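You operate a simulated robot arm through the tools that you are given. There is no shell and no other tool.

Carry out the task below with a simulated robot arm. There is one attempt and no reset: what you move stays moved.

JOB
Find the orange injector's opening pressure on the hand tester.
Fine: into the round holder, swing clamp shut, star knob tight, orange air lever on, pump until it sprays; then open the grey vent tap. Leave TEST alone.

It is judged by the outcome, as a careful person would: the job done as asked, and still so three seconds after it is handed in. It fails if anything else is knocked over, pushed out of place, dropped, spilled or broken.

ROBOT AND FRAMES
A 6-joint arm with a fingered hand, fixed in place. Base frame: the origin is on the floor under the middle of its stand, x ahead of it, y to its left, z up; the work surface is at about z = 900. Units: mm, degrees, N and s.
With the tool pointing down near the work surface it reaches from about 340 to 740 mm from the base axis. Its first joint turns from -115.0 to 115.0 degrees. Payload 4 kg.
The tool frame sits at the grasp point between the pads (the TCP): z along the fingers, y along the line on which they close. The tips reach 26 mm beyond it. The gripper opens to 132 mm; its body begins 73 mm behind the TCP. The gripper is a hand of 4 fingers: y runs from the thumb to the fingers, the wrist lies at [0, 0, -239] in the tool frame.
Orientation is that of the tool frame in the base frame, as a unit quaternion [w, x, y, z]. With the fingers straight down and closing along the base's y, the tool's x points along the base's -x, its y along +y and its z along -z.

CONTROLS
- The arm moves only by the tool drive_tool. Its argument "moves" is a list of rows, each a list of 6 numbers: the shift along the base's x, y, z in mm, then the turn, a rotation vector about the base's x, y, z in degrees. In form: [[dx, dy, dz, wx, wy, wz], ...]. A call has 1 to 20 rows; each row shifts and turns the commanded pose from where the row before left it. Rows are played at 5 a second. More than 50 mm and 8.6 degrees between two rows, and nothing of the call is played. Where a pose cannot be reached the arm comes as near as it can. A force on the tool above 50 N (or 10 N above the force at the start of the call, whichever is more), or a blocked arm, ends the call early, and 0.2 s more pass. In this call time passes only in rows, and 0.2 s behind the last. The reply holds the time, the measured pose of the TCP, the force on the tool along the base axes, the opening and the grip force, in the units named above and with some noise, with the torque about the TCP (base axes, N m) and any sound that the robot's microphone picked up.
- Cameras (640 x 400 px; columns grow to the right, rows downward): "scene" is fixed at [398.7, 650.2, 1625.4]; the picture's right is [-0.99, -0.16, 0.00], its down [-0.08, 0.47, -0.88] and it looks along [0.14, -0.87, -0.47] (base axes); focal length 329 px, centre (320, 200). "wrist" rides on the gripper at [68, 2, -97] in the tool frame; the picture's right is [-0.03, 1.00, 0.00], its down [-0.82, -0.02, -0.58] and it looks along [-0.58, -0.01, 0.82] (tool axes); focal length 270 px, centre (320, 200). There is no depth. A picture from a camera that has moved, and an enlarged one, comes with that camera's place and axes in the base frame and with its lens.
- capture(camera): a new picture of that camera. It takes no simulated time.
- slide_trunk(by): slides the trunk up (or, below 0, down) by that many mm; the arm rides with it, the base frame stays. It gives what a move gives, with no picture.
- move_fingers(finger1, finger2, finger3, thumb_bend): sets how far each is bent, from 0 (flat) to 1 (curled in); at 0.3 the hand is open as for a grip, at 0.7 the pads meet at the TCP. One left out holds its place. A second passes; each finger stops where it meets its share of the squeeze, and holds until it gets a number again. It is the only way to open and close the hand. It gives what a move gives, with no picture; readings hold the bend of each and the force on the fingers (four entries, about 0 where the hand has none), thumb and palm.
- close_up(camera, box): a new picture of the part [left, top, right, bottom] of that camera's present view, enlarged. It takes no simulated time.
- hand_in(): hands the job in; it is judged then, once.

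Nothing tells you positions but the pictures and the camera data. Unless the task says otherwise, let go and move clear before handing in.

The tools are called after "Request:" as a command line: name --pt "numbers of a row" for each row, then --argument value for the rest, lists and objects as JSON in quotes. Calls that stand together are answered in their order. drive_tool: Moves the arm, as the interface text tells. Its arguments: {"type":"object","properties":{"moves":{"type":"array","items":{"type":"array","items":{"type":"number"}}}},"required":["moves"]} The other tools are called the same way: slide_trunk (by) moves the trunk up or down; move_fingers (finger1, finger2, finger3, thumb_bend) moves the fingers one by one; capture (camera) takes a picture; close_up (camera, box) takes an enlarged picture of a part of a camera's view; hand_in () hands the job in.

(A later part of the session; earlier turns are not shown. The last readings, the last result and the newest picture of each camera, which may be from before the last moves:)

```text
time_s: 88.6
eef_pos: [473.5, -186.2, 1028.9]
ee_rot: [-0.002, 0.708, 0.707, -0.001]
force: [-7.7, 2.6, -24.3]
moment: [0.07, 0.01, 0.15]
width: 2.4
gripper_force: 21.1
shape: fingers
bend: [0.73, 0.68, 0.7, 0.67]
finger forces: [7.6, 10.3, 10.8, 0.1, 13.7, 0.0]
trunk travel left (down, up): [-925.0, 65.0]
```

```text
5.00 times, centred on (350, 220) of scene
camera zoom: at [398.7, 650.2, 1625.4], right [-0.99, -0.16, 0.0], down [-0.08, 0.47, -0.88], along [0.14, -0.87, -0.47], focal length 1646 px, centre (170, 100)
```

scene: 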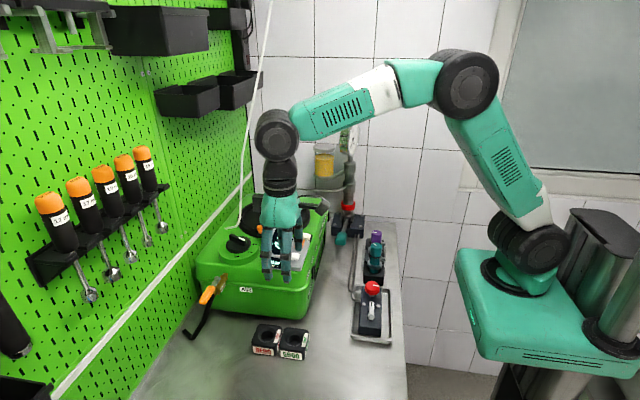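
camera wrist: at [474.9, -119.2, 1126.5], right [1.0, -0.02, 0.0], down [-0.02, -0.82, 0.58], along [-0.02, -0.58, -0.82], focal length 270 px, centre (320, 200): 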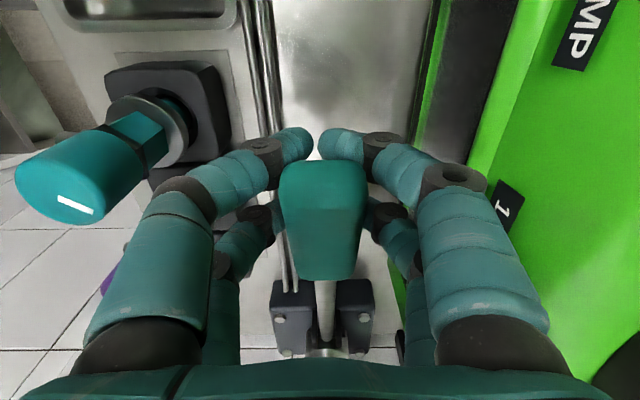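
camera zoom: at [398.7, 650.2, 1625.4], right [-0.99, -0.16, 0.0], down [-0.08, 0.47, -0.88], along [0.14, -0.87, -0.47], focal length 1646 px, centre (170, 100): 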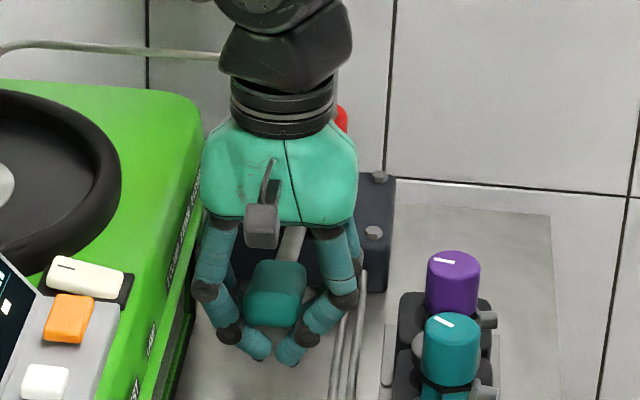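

The fingers wrap under the grip. I'll try a gentle downstroke along its arc and watch the forces.

Request:
drive_tool --pt "0 1.5 -6 -1.6 0 0" --pt "0 1.4 -6 -1.6 0 0" --pt "0 1.2 -6 -1.6 0 0"

Request:
capture --camera "wrist"

Request:
close_up --camera "scene" --box '[310, 180, 390, 260]'

Request:
close_up --camera "scene" --box '[220, 190, 320, 270]'

```text
time_s: 89.4
eef_pos: [473.7, -183.4, 1012.3]
ee_rot: [0.03, 0.707, 0.706, -0.029]
force: [-9.0, -1.2, -0.6]
moment: [0.19, 0.05, 0.2]
width: 0.3
gripper_force: 15.5
shape: fingers
bend: [0.74, 0.69, 0.71, 0.72]
finger forces: [3.8, 7.8, 7.7, 0.0, 13.1, 0.0]
trunk travel left (down, up): [-925.0, 65.0]
```

```text
taken
camera wrist: at [474.5, -107.3, 1104.1], right [1.0, -0.03, 0.0], down [-0.02, -0.76, 0.64], along [-0.01, -0.64, -0.76], focal length 270 px, centre (320, 200)
```

wrist: 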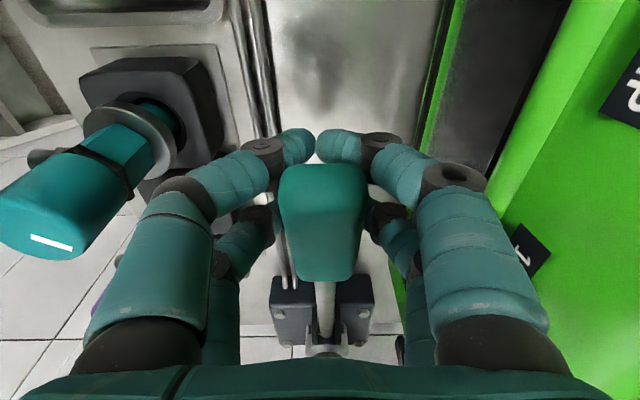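

```text
5.00 times, centred on (350, 220) of scene
camera zoom: at [398.7, 650.2, 1625.4], right [-0.99, -0.16, 0.0], down [-0.08, 0.47, -0.88], along [0.14, -0.87, -0.47], focal length 1646 px, centre (170, 100)
```

zoom: 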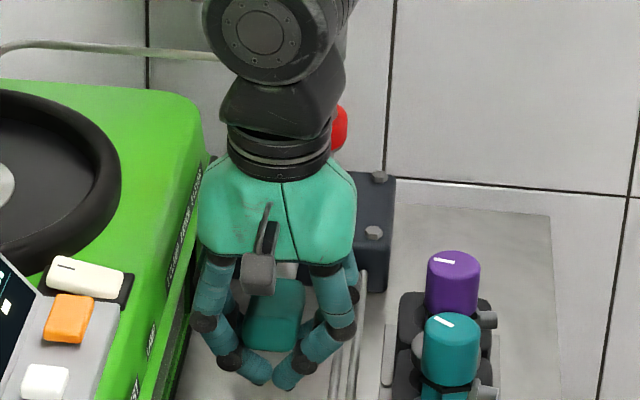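

```text
5.00 times, centred on (270, 230) of scene
camera zoom: at [398.7, 650.2, 1625.4], right [-0.99, -0.16, 0.0], down [-0.08, 0.47, -0.88], along [0.14, -0.87, -0.47], focal length 1646 px, centre (570, 50)
```

zoom: 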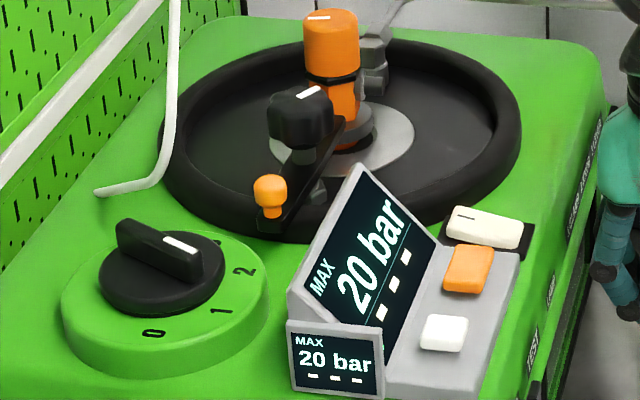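

The handle follows the hand and the display climbs to 20 bar. I'll continue the downstroke and watch for the lower stop.

Request:
drive_tool --pt "0 1.1 -6 -1.6 0 0" --pt "0 0.9 -6 -1.6 0 0" --pt "0 0.7 -6 -1.6 0 0" --pt "0 0.5 -6 -1.6 0 0"

Request:
close_up --camera "scene" --box '[310, 180, 390, 260]'

Request:
close_up --camera "scene" --box '[220, 190, 320, 270]'

```text
time_s: 90.4
eef_pos: [472.0, -180.2, 988.7]
ee_rot: [0.069, 0.704, 0.704, -0.068]
force: [-5.6, 2.0, 1.1]
moment: [0.22, 0.06, 0.17]
width: 0.1
gripper_force: 16.0
shape: fingers
bend: [0.74, 0.69, 0.71, 0.72]
finger forces: [4.5, 8.3, 7.7, 0.0, 11.2, 0.0]
trunk travel left (down, up): [-925.0, 65.0]
```

```text
5.00 times, centred on (350, 220) of scene
camera zoom: at [398.7, 650.2, 1625.4], right [-0.99, -0.16, 0.0], down [-0.08, 0.47, -0.88], along [0.14, -0.87, -0.47], focal length 1646 px, centre (170, 100)
```

zoom: 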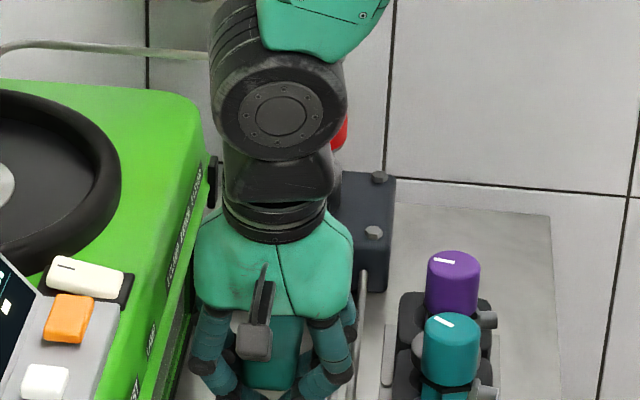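

```text
5.00 times, centred on (270, 230) of scene
camera zoom: at [398.7, 650.2, 1625.4], right [-0.99, -0.16, 0.0], down [-0.08, 0.47, -0.88], along [0.14, -0.87, -0.47], focal length 1646 px, centre (570, 50)
```

zoom: 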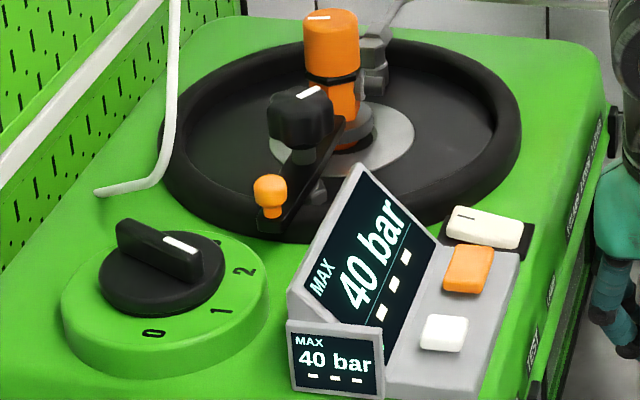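

Request:
drive_tool --pt "0 0.3 -6 -1.6 0 0" --pt "0 0.1 -6 -1.6 0 0" --pt "0 0 -6 -1.6 0 0"

Request:
close_up --camera "scene" --box '[220, 190, 320, 270]'

Request:
capture --camera "wrist"

```text
time_s: 91.2
eef_pos: [472.6, -178.0, 970.7]
ee_rot: [0.099, 0.699, 0.701, -0.099]
force: [-4.8, 5.7, -0.1]
moment: [0.32, 0.01, 0.18]
width: 0.0
gripper_force: 15.8
shape: fingers
bend: [0.74, 0.69, 0.71, 0.73]
finger forces: [3.5, 8.7, 7.9, 0.1, 11.0, 0.1]
trunk travel left (down, up): [-925.0, 65.0]
```

```text
5.00 times, centred on (270, 230) of scene
camera zoom: at [398.7, 650.2, 1625.4], right [-0.99, -0.16, 0.0], down [-0.08, 0.47, -0.88], along [0.14, -0.87, -0.47], focal length 1646 px, centre (570, 50)
```

zoom: 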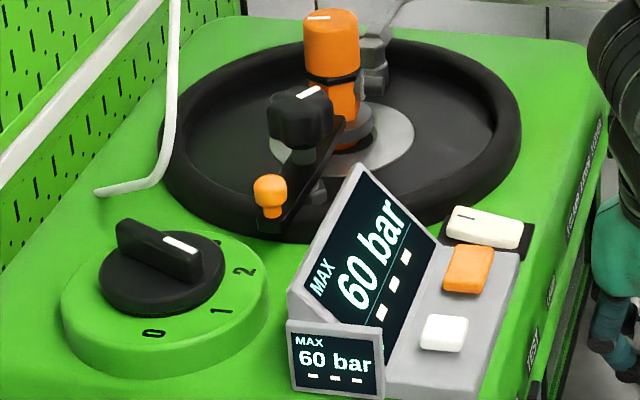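

```text
taken
camera wrist: at [474.2, -86.6, 1045.4], right [1.0, -0.02, 0.01], down [-0.02, -0.62, 0.78], along [-0.01, -0.78, -0.62], focal length 270 px, centre (320, 200)
```

wrist: 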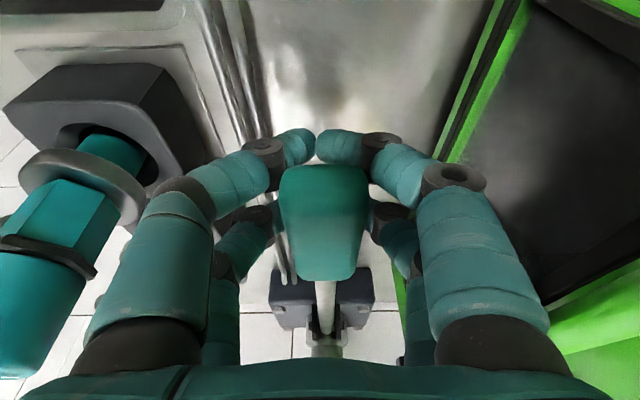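

Request:
drive_tool --pt "0 0 -6 -1.6 0 0" --pt "0 -0.2 -6 -1.6 0 0"

Request:
close_up --camera "scene" --box '[220, 190, 320, 270]'

Request:
capture --camera "wrist"

```text
time_s: 91.8
eef_pos: [472.8, -178.5, 958.3]
ee_rot: [0.119, 0.696, 0.698, -0.118]
force: [-6.1, 7.4, 0.7]
moment: [0.3, 0.06, 0.18]
width: 0.3
gripper_force: 15.4
shape: fingers
bend: [0.74, 0.69, 0.71, 0.73]
finger forces: [3.3, 8.2, 8.0, 0.0, 11.3, 0.0]
trunk travel left (down, up): [-925.0, 65.0]
```

```text
5.00 times, centred on (270, 230) of scene
camera zoom: at [398.7, 650.2, 1625.4], right [-0.99, -0.16, 0.0], down [-0.08, 0.47, -0.88], along [0.14, -0.87, -0.47], focal length 1646 px, centre (570, 50)
```

zoom: 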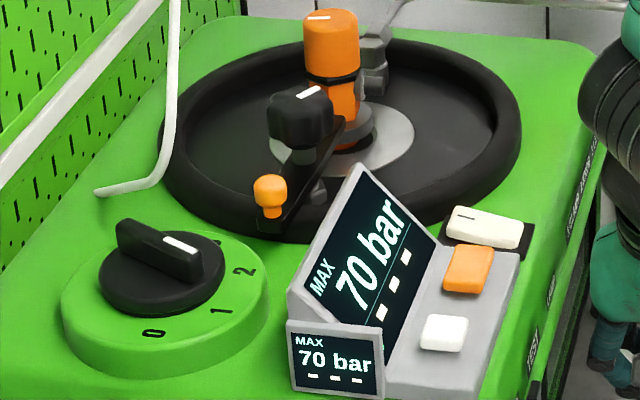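

```text
taken
camera wrist: at [474.3, -82.9, 1027.7], right [1.0, -0.02, 0.01], down [-0.02, -0.58, 0.81], along [-0.01, -0.81, -0.58], focal length 270 px, centre (320, 200)
```

wrist: 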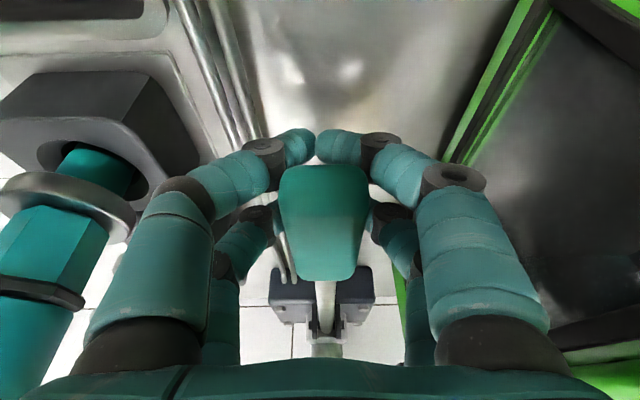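

70 bar after nearly a full downstroke. I'll bring the handle back up for the next stroke.

Request:
drive_tool --pt "0 0.2 12 3.2 0 0" --pt "0 -0.1 12 3.2 0 0" --pt "0 -0.8 12 3.2 0 0" --pt "0 -1.6 12 3.2 0 0" --pt "0 -2.3 12 3.2 0 0" --pt "0 -2.9 12 3.2 0 0"

Request:
close_up --camera "scene" --box '[220, 190, 320, 270]'

Request:
capture --camera "wrist"

Request:
close_up --camera "scene" --box '[320, 100, 384, 160]'

```text
time_s: 93.2
eef_pos: [473.3, -187.3, 1028.7]
ee_rot: [-0.004, 0.706, 0.708, 0.0]
force: [-5.9, 1.3, -20.1]
moment: [0.02, -0.01, 0.15]
width: 0.5
gripper_force: 18.8
shape: fingers
bend: [0.74, 0.69, 0.71, 0.67]
finger forces: [6.4, 8.7, 9.5, 0.0, 12.5, 0.0]
trunk travel left (down, up): [-925.0, 65.0]
```

```text
5.00 times, centred on (270, 230) of scene
camera zoom: at [398.7, 650.2, 1625.4], right [-0.99, -0.16, 0.0], down [-0.08, 0.47, -0.88], along [0.14, -0.87, -0.47], focal length 1646 px, centre (570, 50)
```

zoom: 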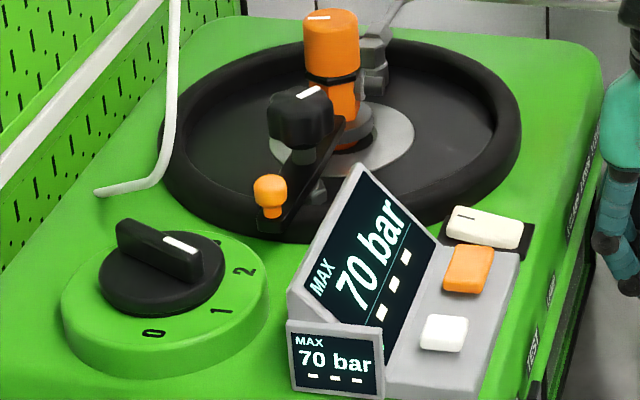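

```text
taken
camera wrist: at [475.0, -119.1, 1125.3], right [1.0, -0.02, -0.01], down [-0.02, -0.82, 0.58], along [-0.02, -0.57, -0.82], focal length 270 px, centre (320, 200)
```

wrist: 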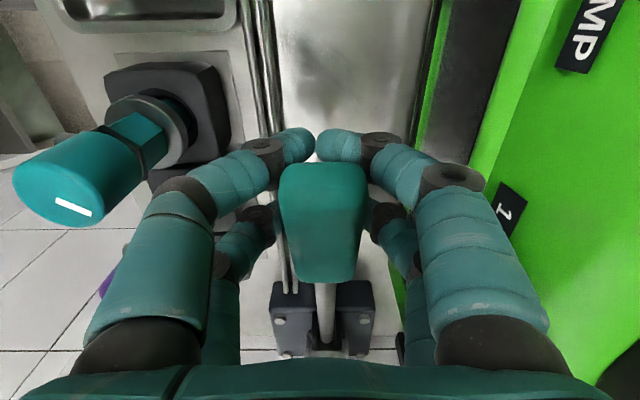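

```text
6.67 times, centred on (352, 130) of scene
camera zoom: at [398.7, 650.2, 1625.4], right [-0.99, -0.16, 0.0], down [-0.08, 0.47, -0.88], along [0.14, -0.87, -0.47], focal length 2195 px, centre (107, 667)
```

zoom: 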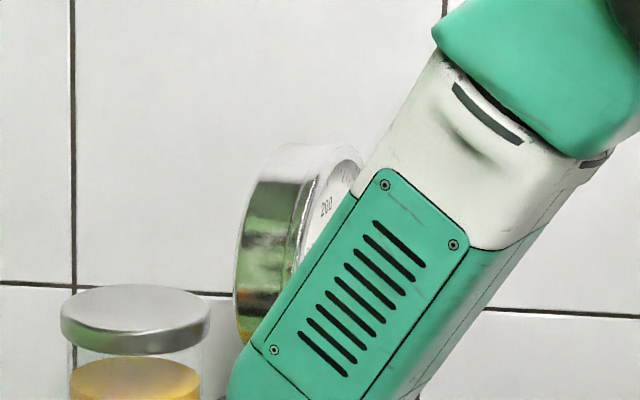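

The peak holds at 70 bar and the handle is back at the top. Second downstroke.

Request:
drive_tool --pt "0 1.5 -6 -1.6 0 0" --pt "0 1.4 -6 -1.6 0 0" --pt "0 1.2 -6 -1.6 0 0" --pt "0 1.1 -6 -1.6 0 0" --pt "0 0.9 -6 -1.6 0 0" --pt "0 0.7 -6 -1.6 0 0"

Request:
close_up --camera "scene" --box '[220, 190, 320, 270]'

```text
time_s: 94.6
eef_pos: [472.7, -179.9, 994.6]
ee_rot: [0.059, 0.705, 0.705, -0.06]
force: [-6.5, 0.5, 0.4]
moment: [0.13, -0.01, 0.13]
width: 0.0
gripper_force: 13.4
shape: fingers
bend: [0.74, 0.7, 0.71, 0.72]
finger forces: [3.3, 7.1, 6.6, 0.1, 9.3, 0.0]
trunk travel left (down, up): [-925.0, 65.0]
```

```text
5.00 times, centred on (270, 230) of scene
camera zoom: at [398.7, 650.2, 1625.4], right [-0.99, -0.16, 0.0], down [-0.08, 0.47, -0.88], along [0.14, -0.87, -0.47], focal length 1646 px, centre (570, 50)
```

zoom: 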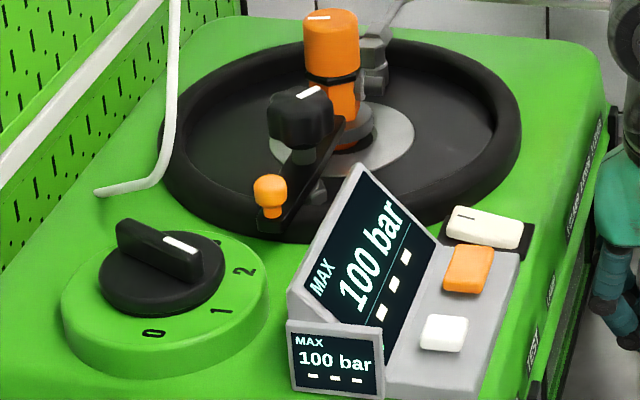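

100 bar now. I'll continue in shorter pieces so I can stop as soon as it sprays.

Request:
drive_tool --pt "0 0.5 -6 -1.6 0 0" --pt "0 0.3 -6 -1.6 0 0" --pt "0 0.1 -6 -1.6 0 0"

Request:
close_up --camera "scene" --box '[220, 190, 320, 270]'

Request:
drive_tool --pt "0 0 -6 -1.6 0 0" --pt "0 0 -6 -1.6 0 0" --pt "0 -0.2 -6 -1.6 0 0"

Request:
close_up --camera "scene" --box '[220, 190, 320, 270]'

```text
time_s: 95.4
eef_pos: [473.2, -179.8, 976.4]
ee_rot: [0.088, 0.702, 0.701, -0.089]
force: [-5.3, 1.1, 1.0]
moment: [0.15, 0.05, 0.16]
width: 0.1
gripper_force: 12.6
shape: fingers
bend: [0.74, 0.7, 0.71, 0.72]
finger forces: [2.6, 7.0, 6.3, 0.0, 7.9, 0.0]
trunk travel left (down, up): [-925.0, 65.0]
```

```text
5.00 times, centred on (270, 230) of scene
camera zoom: at [398.7, 650.2, 1625.4], right [-0.99, -0.16, 0.0], down [-0.08, 0.47, -0.88], along [0.14, -0.87, -0.47], focal length 1646 px, centre (570, 50)
```

zoom: 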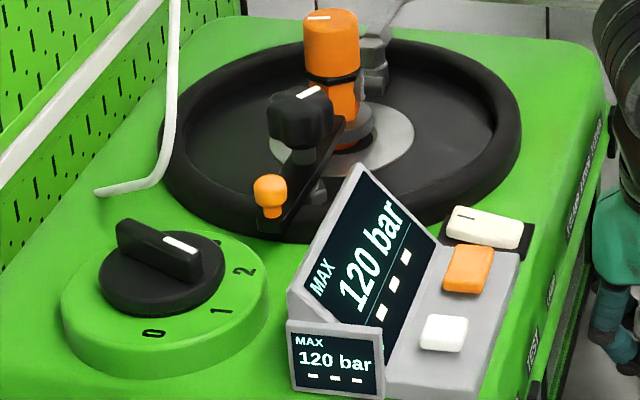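

```text
time_s: 96.2
eef_pos: [475.5, -179.0, 957.3]
ee_rot: [0.117, 0.697, 0.698, -0.117]
force: [1.3, 0.5, 1.0]
moment: [-0.04, 0.07, -0.03]
width: 0.3
gripper_force: 1.3
shape: fingers
bend: [0.74, 0.72, 0.73, 0.72]
finger forces: [0.0, 0.1, 0.0, 0.1, 0.0, 1.1]
trunk travel left (down, up): [-925.0, 65.0]
```

```text
5.00 times, centred on (270, 230) of scene
camera zoom: at [398.7, 650.2, 1625.4], right [-0.99, -0.16, 0.0], down [-0.08, 0.47, -0.88], along [0.14, -0.87, -0.47], focal length 1646 px, centre (570, 50)
```

zoom: 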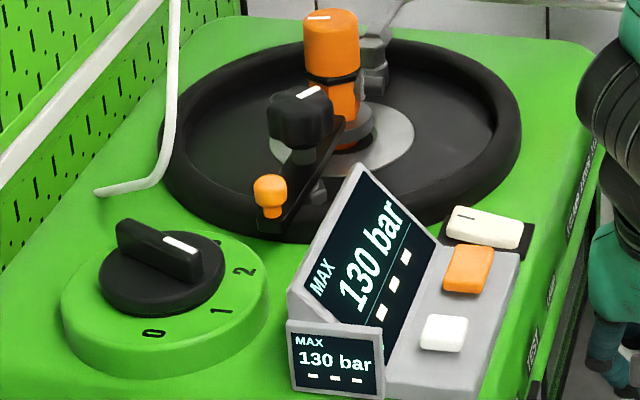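

The finger forces vanished at 130 bar – the grip slipped. I'll look at where the handle is.

Request:
capture --camera "wrist"

Request:
close_up --camera "scene" --box '[300, 160, 400, 280]'

```text
taken
camera wrist: at [475.6, -83.3, 1027.3], right [1.0, -0.02, 0.01], down [-0.02, -0.58, 0.81], along [-0.01, -0.81, -0.58], focal length 270 px, centre (320, 200)
```

wrist: 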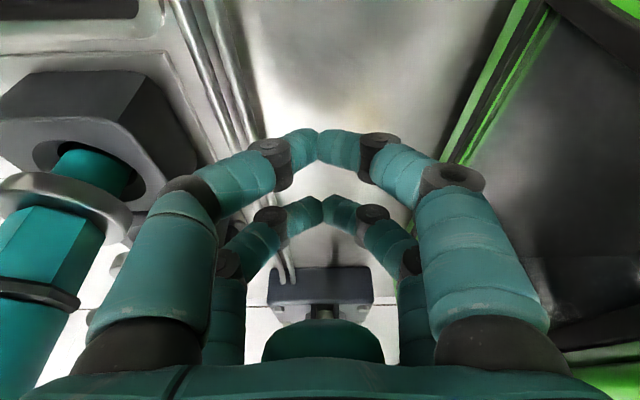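

```text
3.33 times, centred on (350, 220) of scene
camera zoom: at [398.7, 650.2, 1625.4], right [-0.99, -0.16, 0.0], down [-0.08, 0.47, -0.88], along [0.14, -0.87, -0.47], focal length 1098 px, centre (220, 133)
```

zoom: 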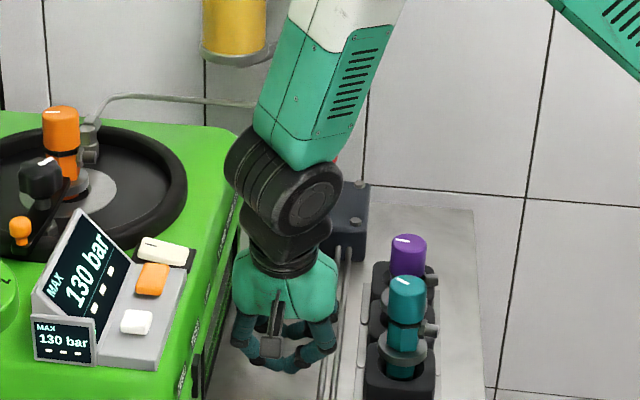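

The handle sprang back up into the palm, so it returns by itself and I only need to push down. I'll open slightly, back out upward along the same arc, and then press it from above with the closed hand.

Request:
move_fingers --finger1 0.585 --finger2 0.585 --finger3 0.585 --thumb_bend 0.585

Request:
drive_tool --pt "0 0.2 12 3.2 0 0" --pt "0 -0.1 12 3.2 0 0" --pt "0 -0.8 12 3.2 0 0" --pt "0 -1.6 12 3.2 0 0" --pt "0 -2.3 12 3.2 0 0" --pt "0 -2.9 12 3.2 0 0"

Request:
capture --camera "wrist"

Request:
close_up --camera "scene" --box '[220, 160, 400, 280]'

```text
time_s: 97.2
eef_pos: [473.8, -179.7, 957.6]
ee_rot: [0.118, 0.698, 0.697, -0.118]
force: [0.4, -0.3, 0.6]
moment: [-0.07, 0.07, 0.0]
width: 38.5
gripper_force: 0.9
shape: fingers
bend: [0.58, 0.58, 0.58, 0.58]
finger forces: [0.0, 0.0, 0.0, 0.0, 0.1, 1.0]
trunk travel left (down, up): [-925.0, 65.0]
```

```text
time_s: 98.6
eef_pos: [473.2, -187.5, 1030.9]
ee_rot: [-0.001, 0.706, 0.708, 0.0]
force: [0.2, 0.5, 0.3]
moment: [-0.04, -0.01, 0.01]
width: 38.2
gripper_force: 0.1
shape: fingers
bend: [0.58, 0.58, 0.58, 0.58]
finger forces: [0.0, 0.0, 0.1, 0.0, 0.0, 0.0]
trunk travel left (down, up): [-925.0, 65.0]
```

```text
taken
camera wrist: at [474.9, -119.5, 1127.7], right [1.0, -0.02, 0.0], down [-0.02, -0.82, 0.58], along [-0.01, -0.58, -0.82], focal length 270 px, centre (320, 200)
```

wrist: 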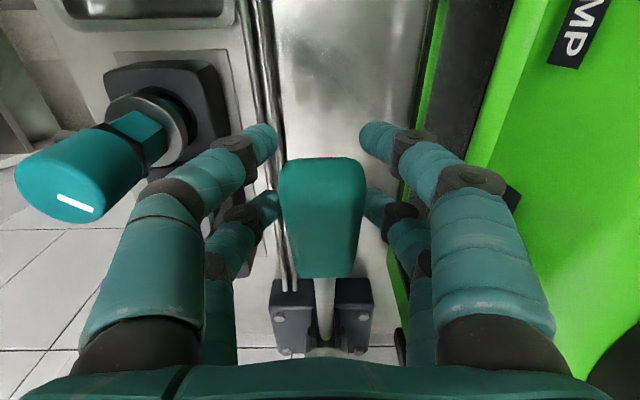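

```text
3.33 times, centred on (310, 220) of scene
camera zoom: at [398.7, 650.2, 1625.4], right [-0.99, -0.16, 0.0], down [-0.08, 0.47, -0.88], along [0.14, -0.87, -0.47], focal length 1098 px, centre (353, 133)
```

zoom: 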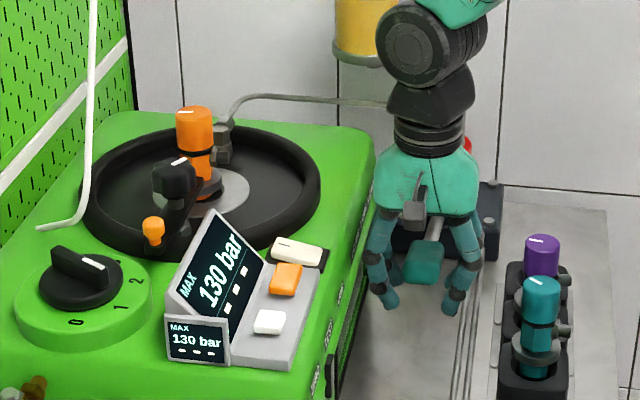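

The handle is back at the top. I'll lift, close the fingertips into a compact cluster, and press down on top of the grip.

Request:
drive_tool --pt "0 0 20 0 0 0" --pt "1 0 25 0 0 0" --pt "0 0 10 0 0 0"

Request:
move_fingers --finger1 0.74 --finger2 0.74 --finger3 0.74 --thumb_bend 0.74

Request:
capture --camera "wrist"

Request:
close_up --camera "scene" --box '[310, 160, 410, 260]'

```text
time_s: 99.4
eef_pos: [475.3, -187.5, 1085.2]
ee_rot: [0.0, 0.706, 0.708, 0.0]
force: [0.5, -0.1, -0.8]
moment: [-0.02, 0.03, 0.01]
width: 38.4
gripper_force: 0.1
shape: fingers
bend: [0.58, 0.58, 0.58, 0.58]
finger forces: [0.0, 0.1, 0.0, 0.0, 0.0, 0.0]
trunk travel left (down, up): [-925.0, 65.0]
```

```text
time_s: 100.4
eef_pos: [473.6, -187.2, 1084.5]
ee_rot: [0.0, 0.707, 0.707, 0.0]
force: [0.2, -0.3, -0.3]
moment: [0.0, -0.01, -0.04]
width: 0.0
gripper_force: 0.0
shape: fingers
bend: [0.72, 0.73, 0.73, 0.72]
finger forces: [0.1, 0.1, 0.0, 0.1, 0.0, 0.0]
trunk travel left (down, up): [-925.0, 65.0]
```

```text
taken
camera wrist: at [476.0, -118.7, 1182.7], right [1.0, -0.02, 0.0], down [-0.02, -0.82, 0.58], along [-0.01, -0.58, -0.82], focal length 270 px, centre (320, 200)
```

wrist: 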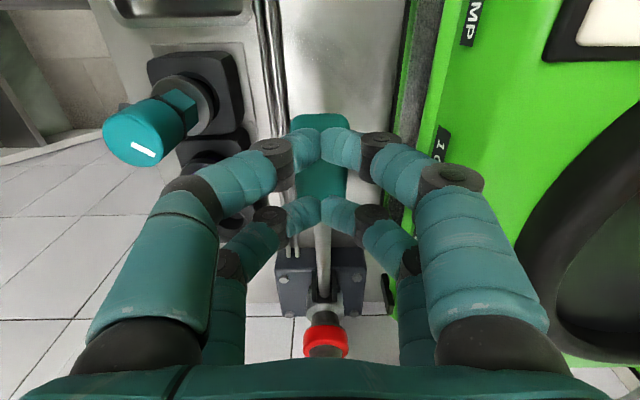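

```text
4.00 times, centred on (360, 210) of scene
camera zoom: at [398.7, 650.2, 1625.4], right [-0.99, -0.16, 0.0], down [-0.08, 0.47, -0.88], along [0.14, -0.87, -0.47], focal length 1317 px, centre (160, 160)
```

zoom: 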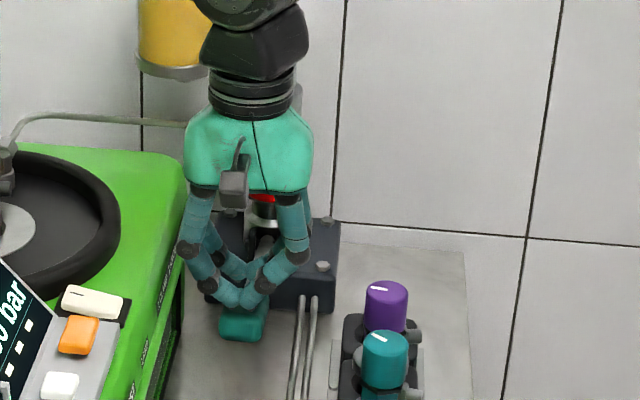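

Request:
drive_tool --pt "0 0 -8 0 0 0" --pt "0 0 -6 0 0 0" --pt "0 0.5 -5 -1 0 0" --pt "0 1 -5 -1.4 0 0"

Request:
capture --camera "wrist"

Request:
close_up --camera "scene" --box '[220, 160, 400, 280]'

```text
time_s: 101.4
eef_pos: [476.3, -185.0, 1061.1]
ee_rot: [0.015, 0.707, 0.707, -0.015]
force: [0.8, 0.7, 1.2]
moment: [0.03, -0.02, -0.02]
width: 0.0
gripper_force: 0.1
shape: fingers
bend: [0.72, 0.73, 0.73, 0.73]
finger forces: [0.0, 0.0, 0.0, 0.1, 0.0, 0.0]
trunk travel left (down, up): [-925.0, 65.0]
```

```text
taken
camera wrist: at [475.9, -113.3, 1155.6], right [1.0, -0.02, 0.0], down [-0.02, -0.79, 0.61], along [-0.01, -0.61, -0.79], focal length 270 px, centre (320, 200)
```

wrist: 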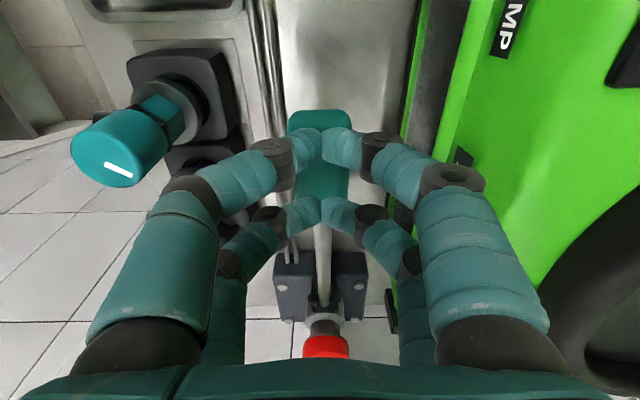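

```text
3.33 times, centred on (310, 220) of scene
camera zoom: at [398.7, 650.2, 1625.4], right [-0.99, -0.16, 0.0], down [-0.08, 0.47, -0.88], along [0.14, -0.87, -0.47], focal length 1098 px, centre (353, 133)
```

zoom: 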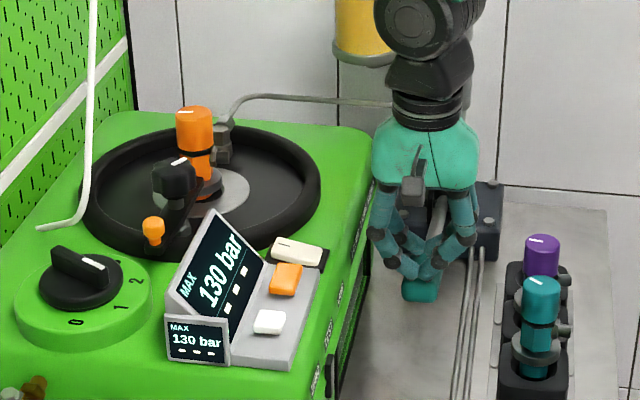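

Request:
drive_tool --pt "0 1.4 -6 -1.6 0 0" --pt "0 1.3 -6 -1.6 0 0" --pt "0 1.2 -6 -1.6 0 0"

Request:
capture --camera "wrist"

Request:
close_up --camera "scene" --box '[220, 160, 400, 280]'

```text
time_s: 102.2
eef_pos: [475.2, -181.1, 1043.5]
ee_rot: [0.046, 0.706, 0.705, -0.045]
force: [-0.1, 0.0, 1.6]
moment: [0.03, 0.02, 0.03]
width: 0.0
gripper_force: 0.0
shape: fingers
bend: [0.72, 0.73, 0.73, 0.73]
finger forces: [0.0, 0.0, 0.0, 0.0, 0.1, 0.1]
trunk travel left (down, up): [-925.0, 65.0]
```

```text
taken
camera wrist: at [476.3, -102.2, 1131.1], right [1.0, -0.02, 0.0], down [-0.02, -0.74, 0.68], along [-0.01, -0.68, -0.74], focal length 270 px, centre (320, 200)
```

wrist: 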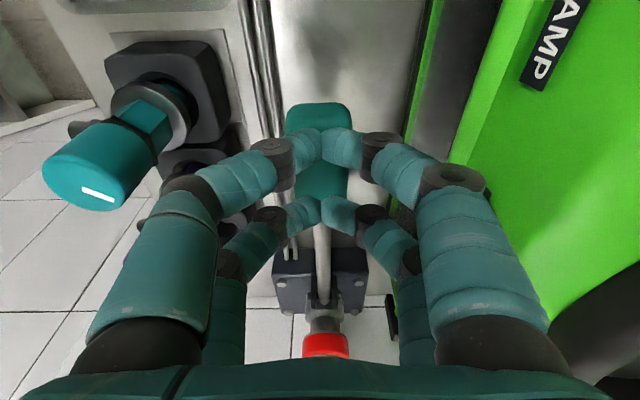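

```text
3.33 times, centred on (310, 220) of scene
camera zoom: at [398.7, 650.2, 1625.4], right [-0.99, -0.16, 0.0], down [-0.08, 0.47, -0.88], along [0.14, -0.87, -0.47], focal length 1098 px, centre (353, 133)
```

zoom: 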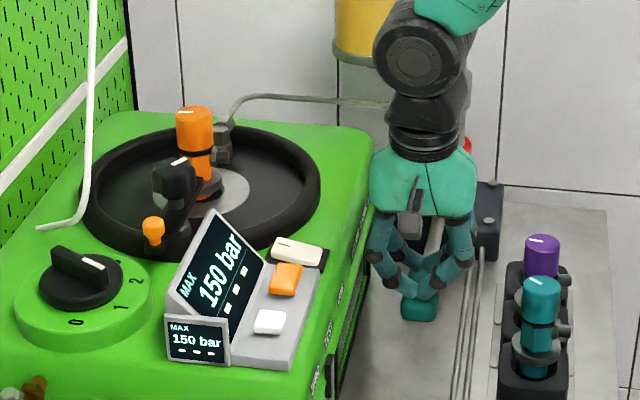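

Pressing from above works well with little force: 150 bar. I'll go on in short steps, listening for the spray.

Request:
drive_tool --pt "0 1.1 -6 -1.6 0 0" --pt "0 0.9 -6 -1.6 0 0"

Request:
close_up --camera "scene" --box '[220, 160, 400, 280]'

Request:
drive_tool --pt "0 0.8 -6 -1.6 0 0" --pt "0 0.6 -6 -1.6 0 0"

Request:
close_up --camera "scene" --box '[220, 160, 400, 280]'

```text
time_s: 102.8
eef_pos: [475.6, -180.0, 1030.3]
ee_rot: [0.064, 0.704, 0.704, -0.064]
force: [0.4, 0.1, 1.6]
moment: [0.05, 0.0, 0.03]
width: 0.0
gripper_force: 0.1
shape: fingers
bend: [0.72, 0.73, 0.73, 0.73]
finger forces: [0.0, 0.0, 0.1, 0.0, 0.1, 0.0]
trunk travel left (down, up): [-925.0, 65.0]
```

```text
3.33 times, centred on (310, 220) of scene
camera zoom: at [398.7, 650.2, 1625.4], right [-0.99, -0.16, 0.0], down [-0.08, 0.47, -0.88], along [0.14, -0.87, -0.47], focal length 1098 px, centre (353, 133)
```

zoom: 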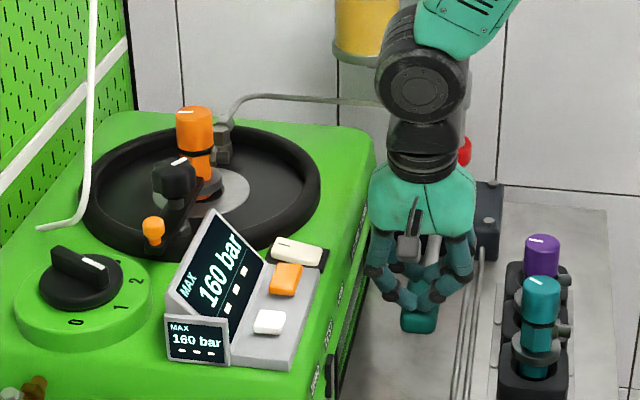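

```text
time_s: 103.4
eef_pos: [474.3, -178.9, 1019.1]
ee_rot: [0.084, 0.702, 0.702, -0.085]
force: [1.7, 1.4, 1.0]
moment: [0.04, 0.0, -0.04]
width: 0.1
gripper_force: 0.1
shape: fingers
bend: [0.72, 0.73, 0.73, 0.73]
finger forces: [0.0, 0.0, 0.0, 0.1, 0.0, 0.1]
trunk travel left (down, up): [-925.0, 65.0]
```

```text
3.33 times, centred on (310, 220) of scene
camera zoom: at [398.7, 650.2, 1625.4], right [-0.99, -0.16, 0.0], down [-0.08, 0.47, -0.88], along [0.14, -0.87, -0.47], focal length 1098 px, centre (353, 133)
```

zoom: 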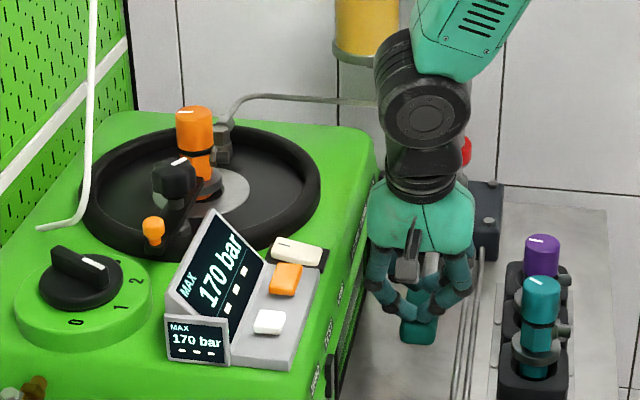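

Request:
drive_tool --pt "0 0.4 -5 -1.3 0 0" --pt "0 0.2 -5 -1.3 0 0"

Request:
close_up --camera "scene" --box '[220, 160, 400, 280]'

Request:
drive_tool --pt "0 0.1 -5 -1.3 0 0" --pt "0 0 -5 -1.3 0 0"

Request:
close_up --camera "scene" --box '[220, 160, 400, 280]'

```text
time_s: 104.0
eef_pos: [475.0, -177.3, 1009.7]
ee_rot: [0.099, 0.7, 0.7, -0.099]
force: [0.5, 0.9, 1.6]
moment: [0.04, 0.0, -0.01]
width: 0.0
gripper_force: 0.0
shape: fingers
bend: [0.72, 0.73, 0.73, 0.73]
finger forces: [0.0, 0.0, 0.0, 0.0, 0.0, 0.1]
trunk travel left (down, up): [-925.0, 65.0]
```

```text
3.33 times, centred on (310, 220) of scene
camera zoom: at [398.7, 650.2, 1625.4], right [-0.99, -0.16, 0.0], down [-0.08, 0.47, -0.88], along [0.14, -0.87, -0.47], focal length 1098 px, centre (353, 133)
```

zoom: 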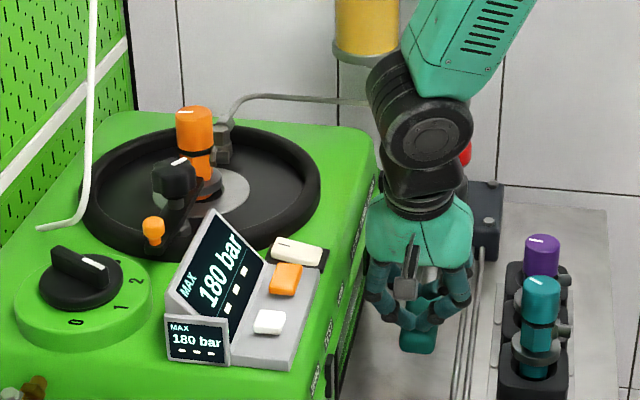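

```text
time_s: 104.7
eef_pos: [475.2, -176.5, 1005.8]
ee_rot: [0.121, 0.698, 0.696, -0.115]
force: [-8.8, 5.9, 35.2]
moment: [0.73, 0.36, 0.13]
width: 0.0
gripper_force: 22.9
shape: fingers
bend: [0.74, 0.73, 0.73, 0.75]
finger forces: [12.3, 0.0, 0.0, 0.1, 33.2, 0.0]
trunk travel left (down, up): [-925.0, 65.0]
stopped in row 2: the force on the tool passed its limit at 52 N (the readings are from after the stop); the commanded pose is now the measured one
```

```text
3.33 times, centred on (310, 220) of scene
camera zoom: at [398.7, 650.2, 1625.4], right [-0.99, -0.16, 0.0], down [-0.08, 0.47, -0.88], along [0.14, -0.87, -0.47], focal length 1098 px, centre (353, 133)
```

zoom: 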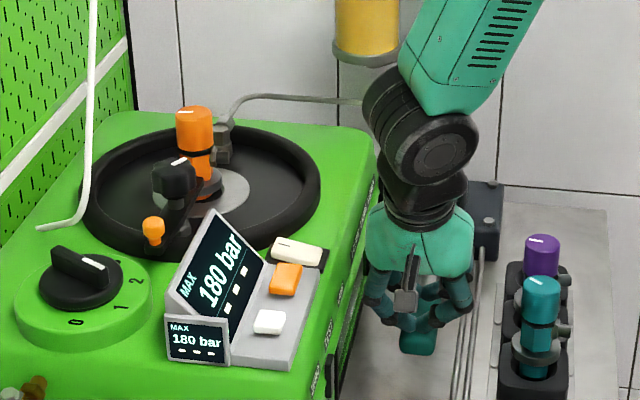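

That was the bottom stop, at 180 bar. I'll let the handle rise again and press another stroke, stopping short of the stop.

Request:
drive_tool --pt "0 -0.2 12 3.2 0 0" --pt "0 -1 12 3.2 0 0" --pt "0 -2 12 3.2 0 0" --pt "0 -2.7 12 3.2 0 0" --pt "0 -3 12 3.2 0 0" --pt "0 -0.8 4 2 0 0"

Request:
capture --camera "wrist"

Request:
close_up --camera "scene" --box '[220, 160, 400, 280]'

```text
time_s: 106.1
eef_pos: [476.9, -187.5, 1066.2]
ee_rot: [0.008, 0.707, 0.707, -0.004]
force: [-0.3, 0.1, -0.1]
moment: [0.06, 0.0, -0.01]
width: 0.0
gripper_force: 0.1
shape: fingers
bend: [0.73, 0.73, 0.73, 0.73]
finger forces: [0.1, 0.0, 0.0, 0.1, 0.0, 0.0]
trunk travel left (down, up): [-925.0, 65.0]
```

```text
taken
camera wrist: at [477.9, -118.7, 1163.1], right [1.0, -0.03, 0.01], down [-0.03, -0.81, 0.59], along [-0.01, -0.59, -0.81], focal length 270 px, centre (320, 200)
```

wrist: 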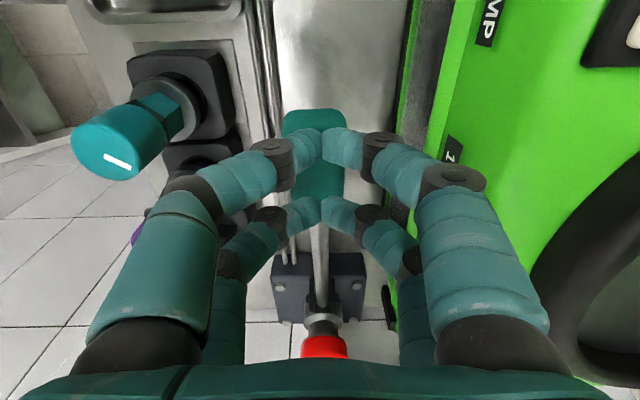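

```text
3.33 times, centred on (310, 220) of scene
camera zoom: at [398.7, 650.2, 1625.4], right [-0.99, -0.16, 0.0], down [-0.08, 0.47, -0.88], along [0.14, -0.87, -0.47], focal length 1098 px, centre (353, 133)
```

zoom: 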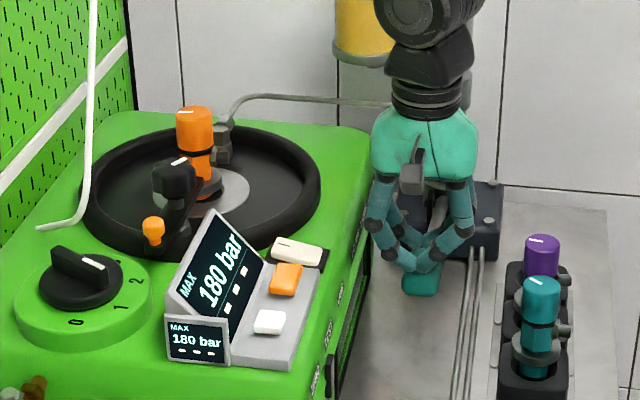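

Request:
drive_tool --pt "-1.5 1 -6 -1.4 0 0" --pt "0 1.4 -6 -1.6 0 0" --pt "0 1.3 -6 -1.6 0 0"

Request:
close_up --camera "scene" --box '[220, 160, 400, 280]'

Request:
drive_tool --pt "0 1.2 -5 -1.4 0 0" --pt "0 1.1 -5 -1.4 0 0"

Request:
close_up --camera "scene" --box '[220, 160, 400, 280]'

```text
time_s: 106.9
eef_pos: [476.6, -183.2, 1046.5]
ee_rot: [0.036, 0.707, 0.706, -0.033]
force: [0.6, -0.1, 1.5]
moment: [0.04, 0.01, -0.01]
width: 0.1
gripper_force: 0.1
shape: fingers
bend: [0.73, 0.73, 0.73, 0.73]
finger forces: [0.0, 0.1, 0.1, 0.0, 0.1, 0.0]
trunk travel left (down, up): [-925.0, 65.0]
```

```text
3.33 times, centred on (310, 220) of scene
camera zoom: at [398.7, 650.2, 1625.4], right [-0.99, -0.16, 0.0], down [-0.08, 0.47, -0.88], along [0.14, -0.87, -0.47], focal length 1098 px, centre (353, 133)
```

zoom: 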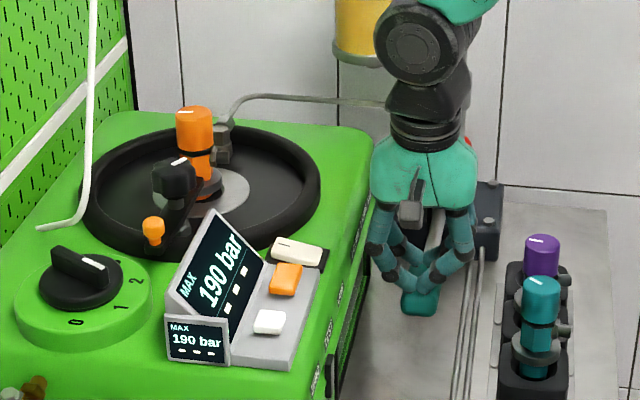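

```text
time_s: 107.5
eef_pos: [476.3, -181.2, 1038.0]
ee_rot: [0.054, 0.705, 0.705, -0.05]
force: [-0.3, 0.6, 1.1]
moment: [0.05, -0.01, 0.0]
width: 0.3
gripper_force: 0.1
shape: fingers
bend: [0.73, 0.73, 0.73, 0.73]
finger forces: [0.0, 0.0, 0.0, 0.1, 0.0, 0.1]
trunk travel left (down, up): [-925.0, 65.0]
```

```text
3.33 times, centred on (310, 220) of scene
camera zoom: at [398.7, 650.2, 1625.4], right [-0.99, -0.16, 0.0], down [-0.08, 0.47, -0.88], along [0.14, -0.87, -0.47], focal length 1098 px, centre (353, 133)
```

zoom: 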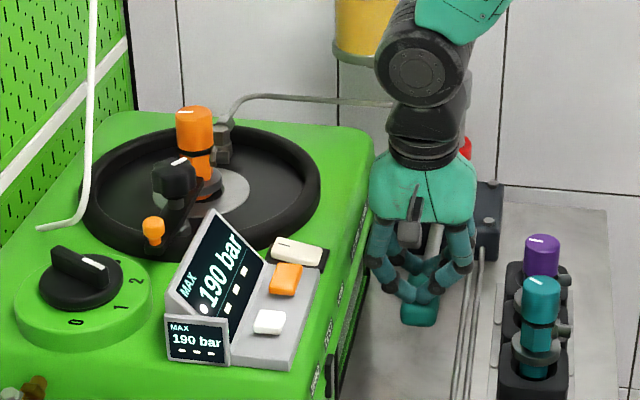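

The peak reading stayed at 190 bar on this last push. I'll look closely at the display and injector.

Request:
close_up --camera "scene" --box '[256, 216, 306, 272]'

Request:
close_up --camera "scene" --box '[246, 180, 306, 225]'

Request:
close_up --camera "scene" --box '[310, 110, 374, 170]'

```text
7.14 times, centred on (281, 244) of scene
camera zoom: at [398.7, 650.2, 1625.4], right [-0.99, -0.16, 0.0], down [-0.08, 0.47, -0.88], along [0.14, -0.87, -0.47], focal length 2352 px, centre (599, -114)
```

zoom: 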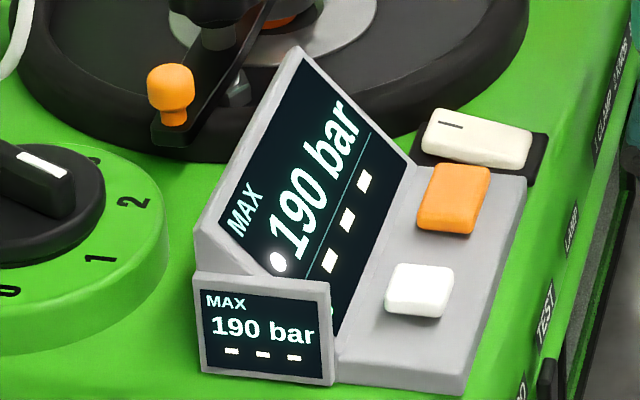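

```text
8.89 times, centred on (276, 202) of scene
camera zoom: at [398.7, 650.2, 1625.4], right [-0.99, -0.16, 0.0], down [-0.08, 0.47, -0.88], along [0.14, -0.87, -0.47], focal length 2927 px, centre (711, 178)
```

zoom: 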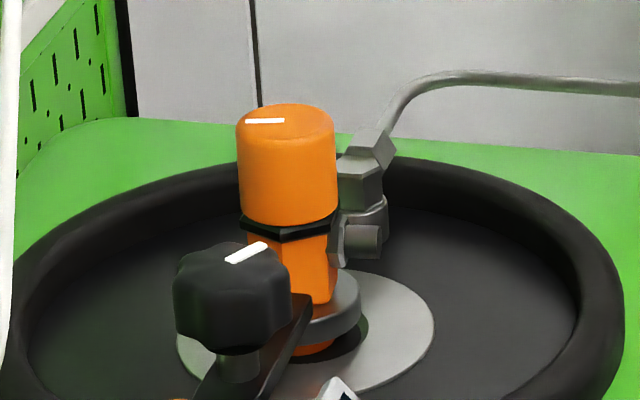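

```text
6.67 times, centred on (342, 140) of scene
camera zoom: at [398.7, 650.2, 1625.4], right [-0.99, -0.16, 0.0], down [-0.08, 0.47, -0.88], along [0.14, -0.87, -0.47], focal length 2195 px, centre (173, 600)
```

zoom: 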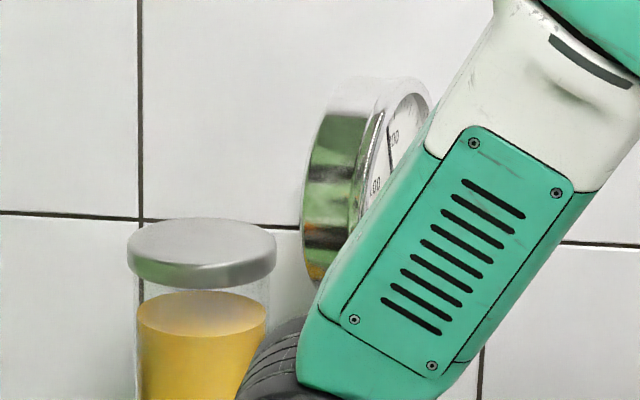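

Request:
close_up --camera "scene" --box '[268, 222, 292, 246]'

Request:
capture --camera "wrist"

Request:
drive_tool --pt "0 0.9 -4 -1.1 0 0"

Request:
close_up --camera "scene" --box '[256, 216, 306, 272]'

```text
16.00 times, centred on (280, 234) of scene
camera zoom: at [398.7, 650.2, 1625.4], right [-0.99, -0.16, 0.0], down [-0.08, 0.47, -0.88], along [0.14, -0.87, -0.47], focal length 5268 px, centre (960, -344)
```

zoom: 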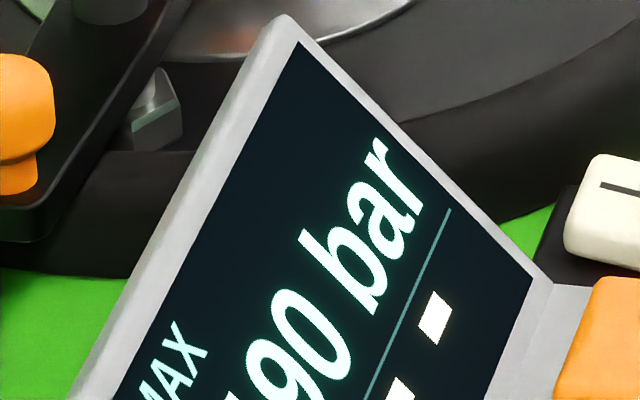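

```text
taken
camera wrist: at [476.3, -100.6, 1124.0], right [1.0, -0.03, 0.01], down [-0.02, -0.72, 0.69], along [-0.01, -0.69, -0.72], focal length 270 px, centre (320, 200)
```

wrist: 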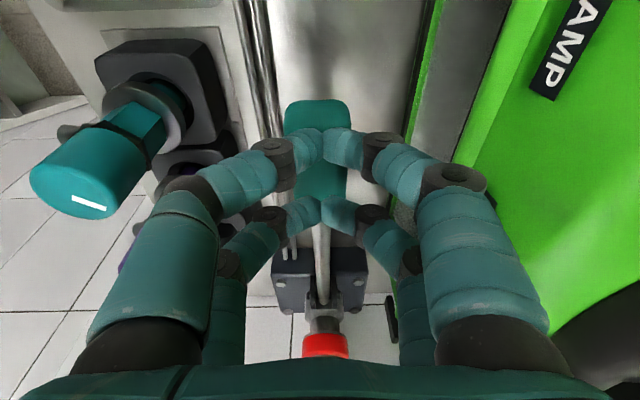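

```text
time_s: 107.9
eef_pos: [475.2, -180.2, 1033.7]
ee_rot: [0.06, 0.705, 0.704, -0.057]
force: [0.5, 0.4, 1.0]
moment: [0.08, -0.01, 0.0]
width: 0.0
gripper_force: 0.1
shape: fingers
bend: [0.73, 0.73, 0.73, 0.73]
finger forces: [0.1, 0.0, 0.1, 0.0, 0.0, 0.0]
trunk travel left (down, up): [-925.0, 65.0]
```

```text
7.14 times, centred on (281, 244) of scene
camera zoom: at [398.7, 650.2, 1625.4], right [-0.99, -0.16, 0.0], down [-0.08, 0.47, -0.88], along [0.14, -0.87, -0.47], focal length 2352 px, centre (599, -114)
```

zoom: 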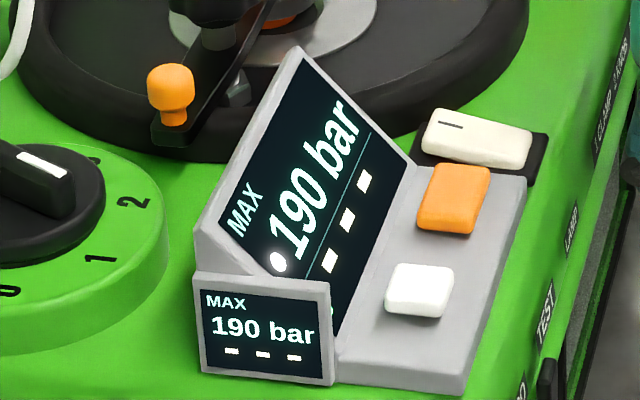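

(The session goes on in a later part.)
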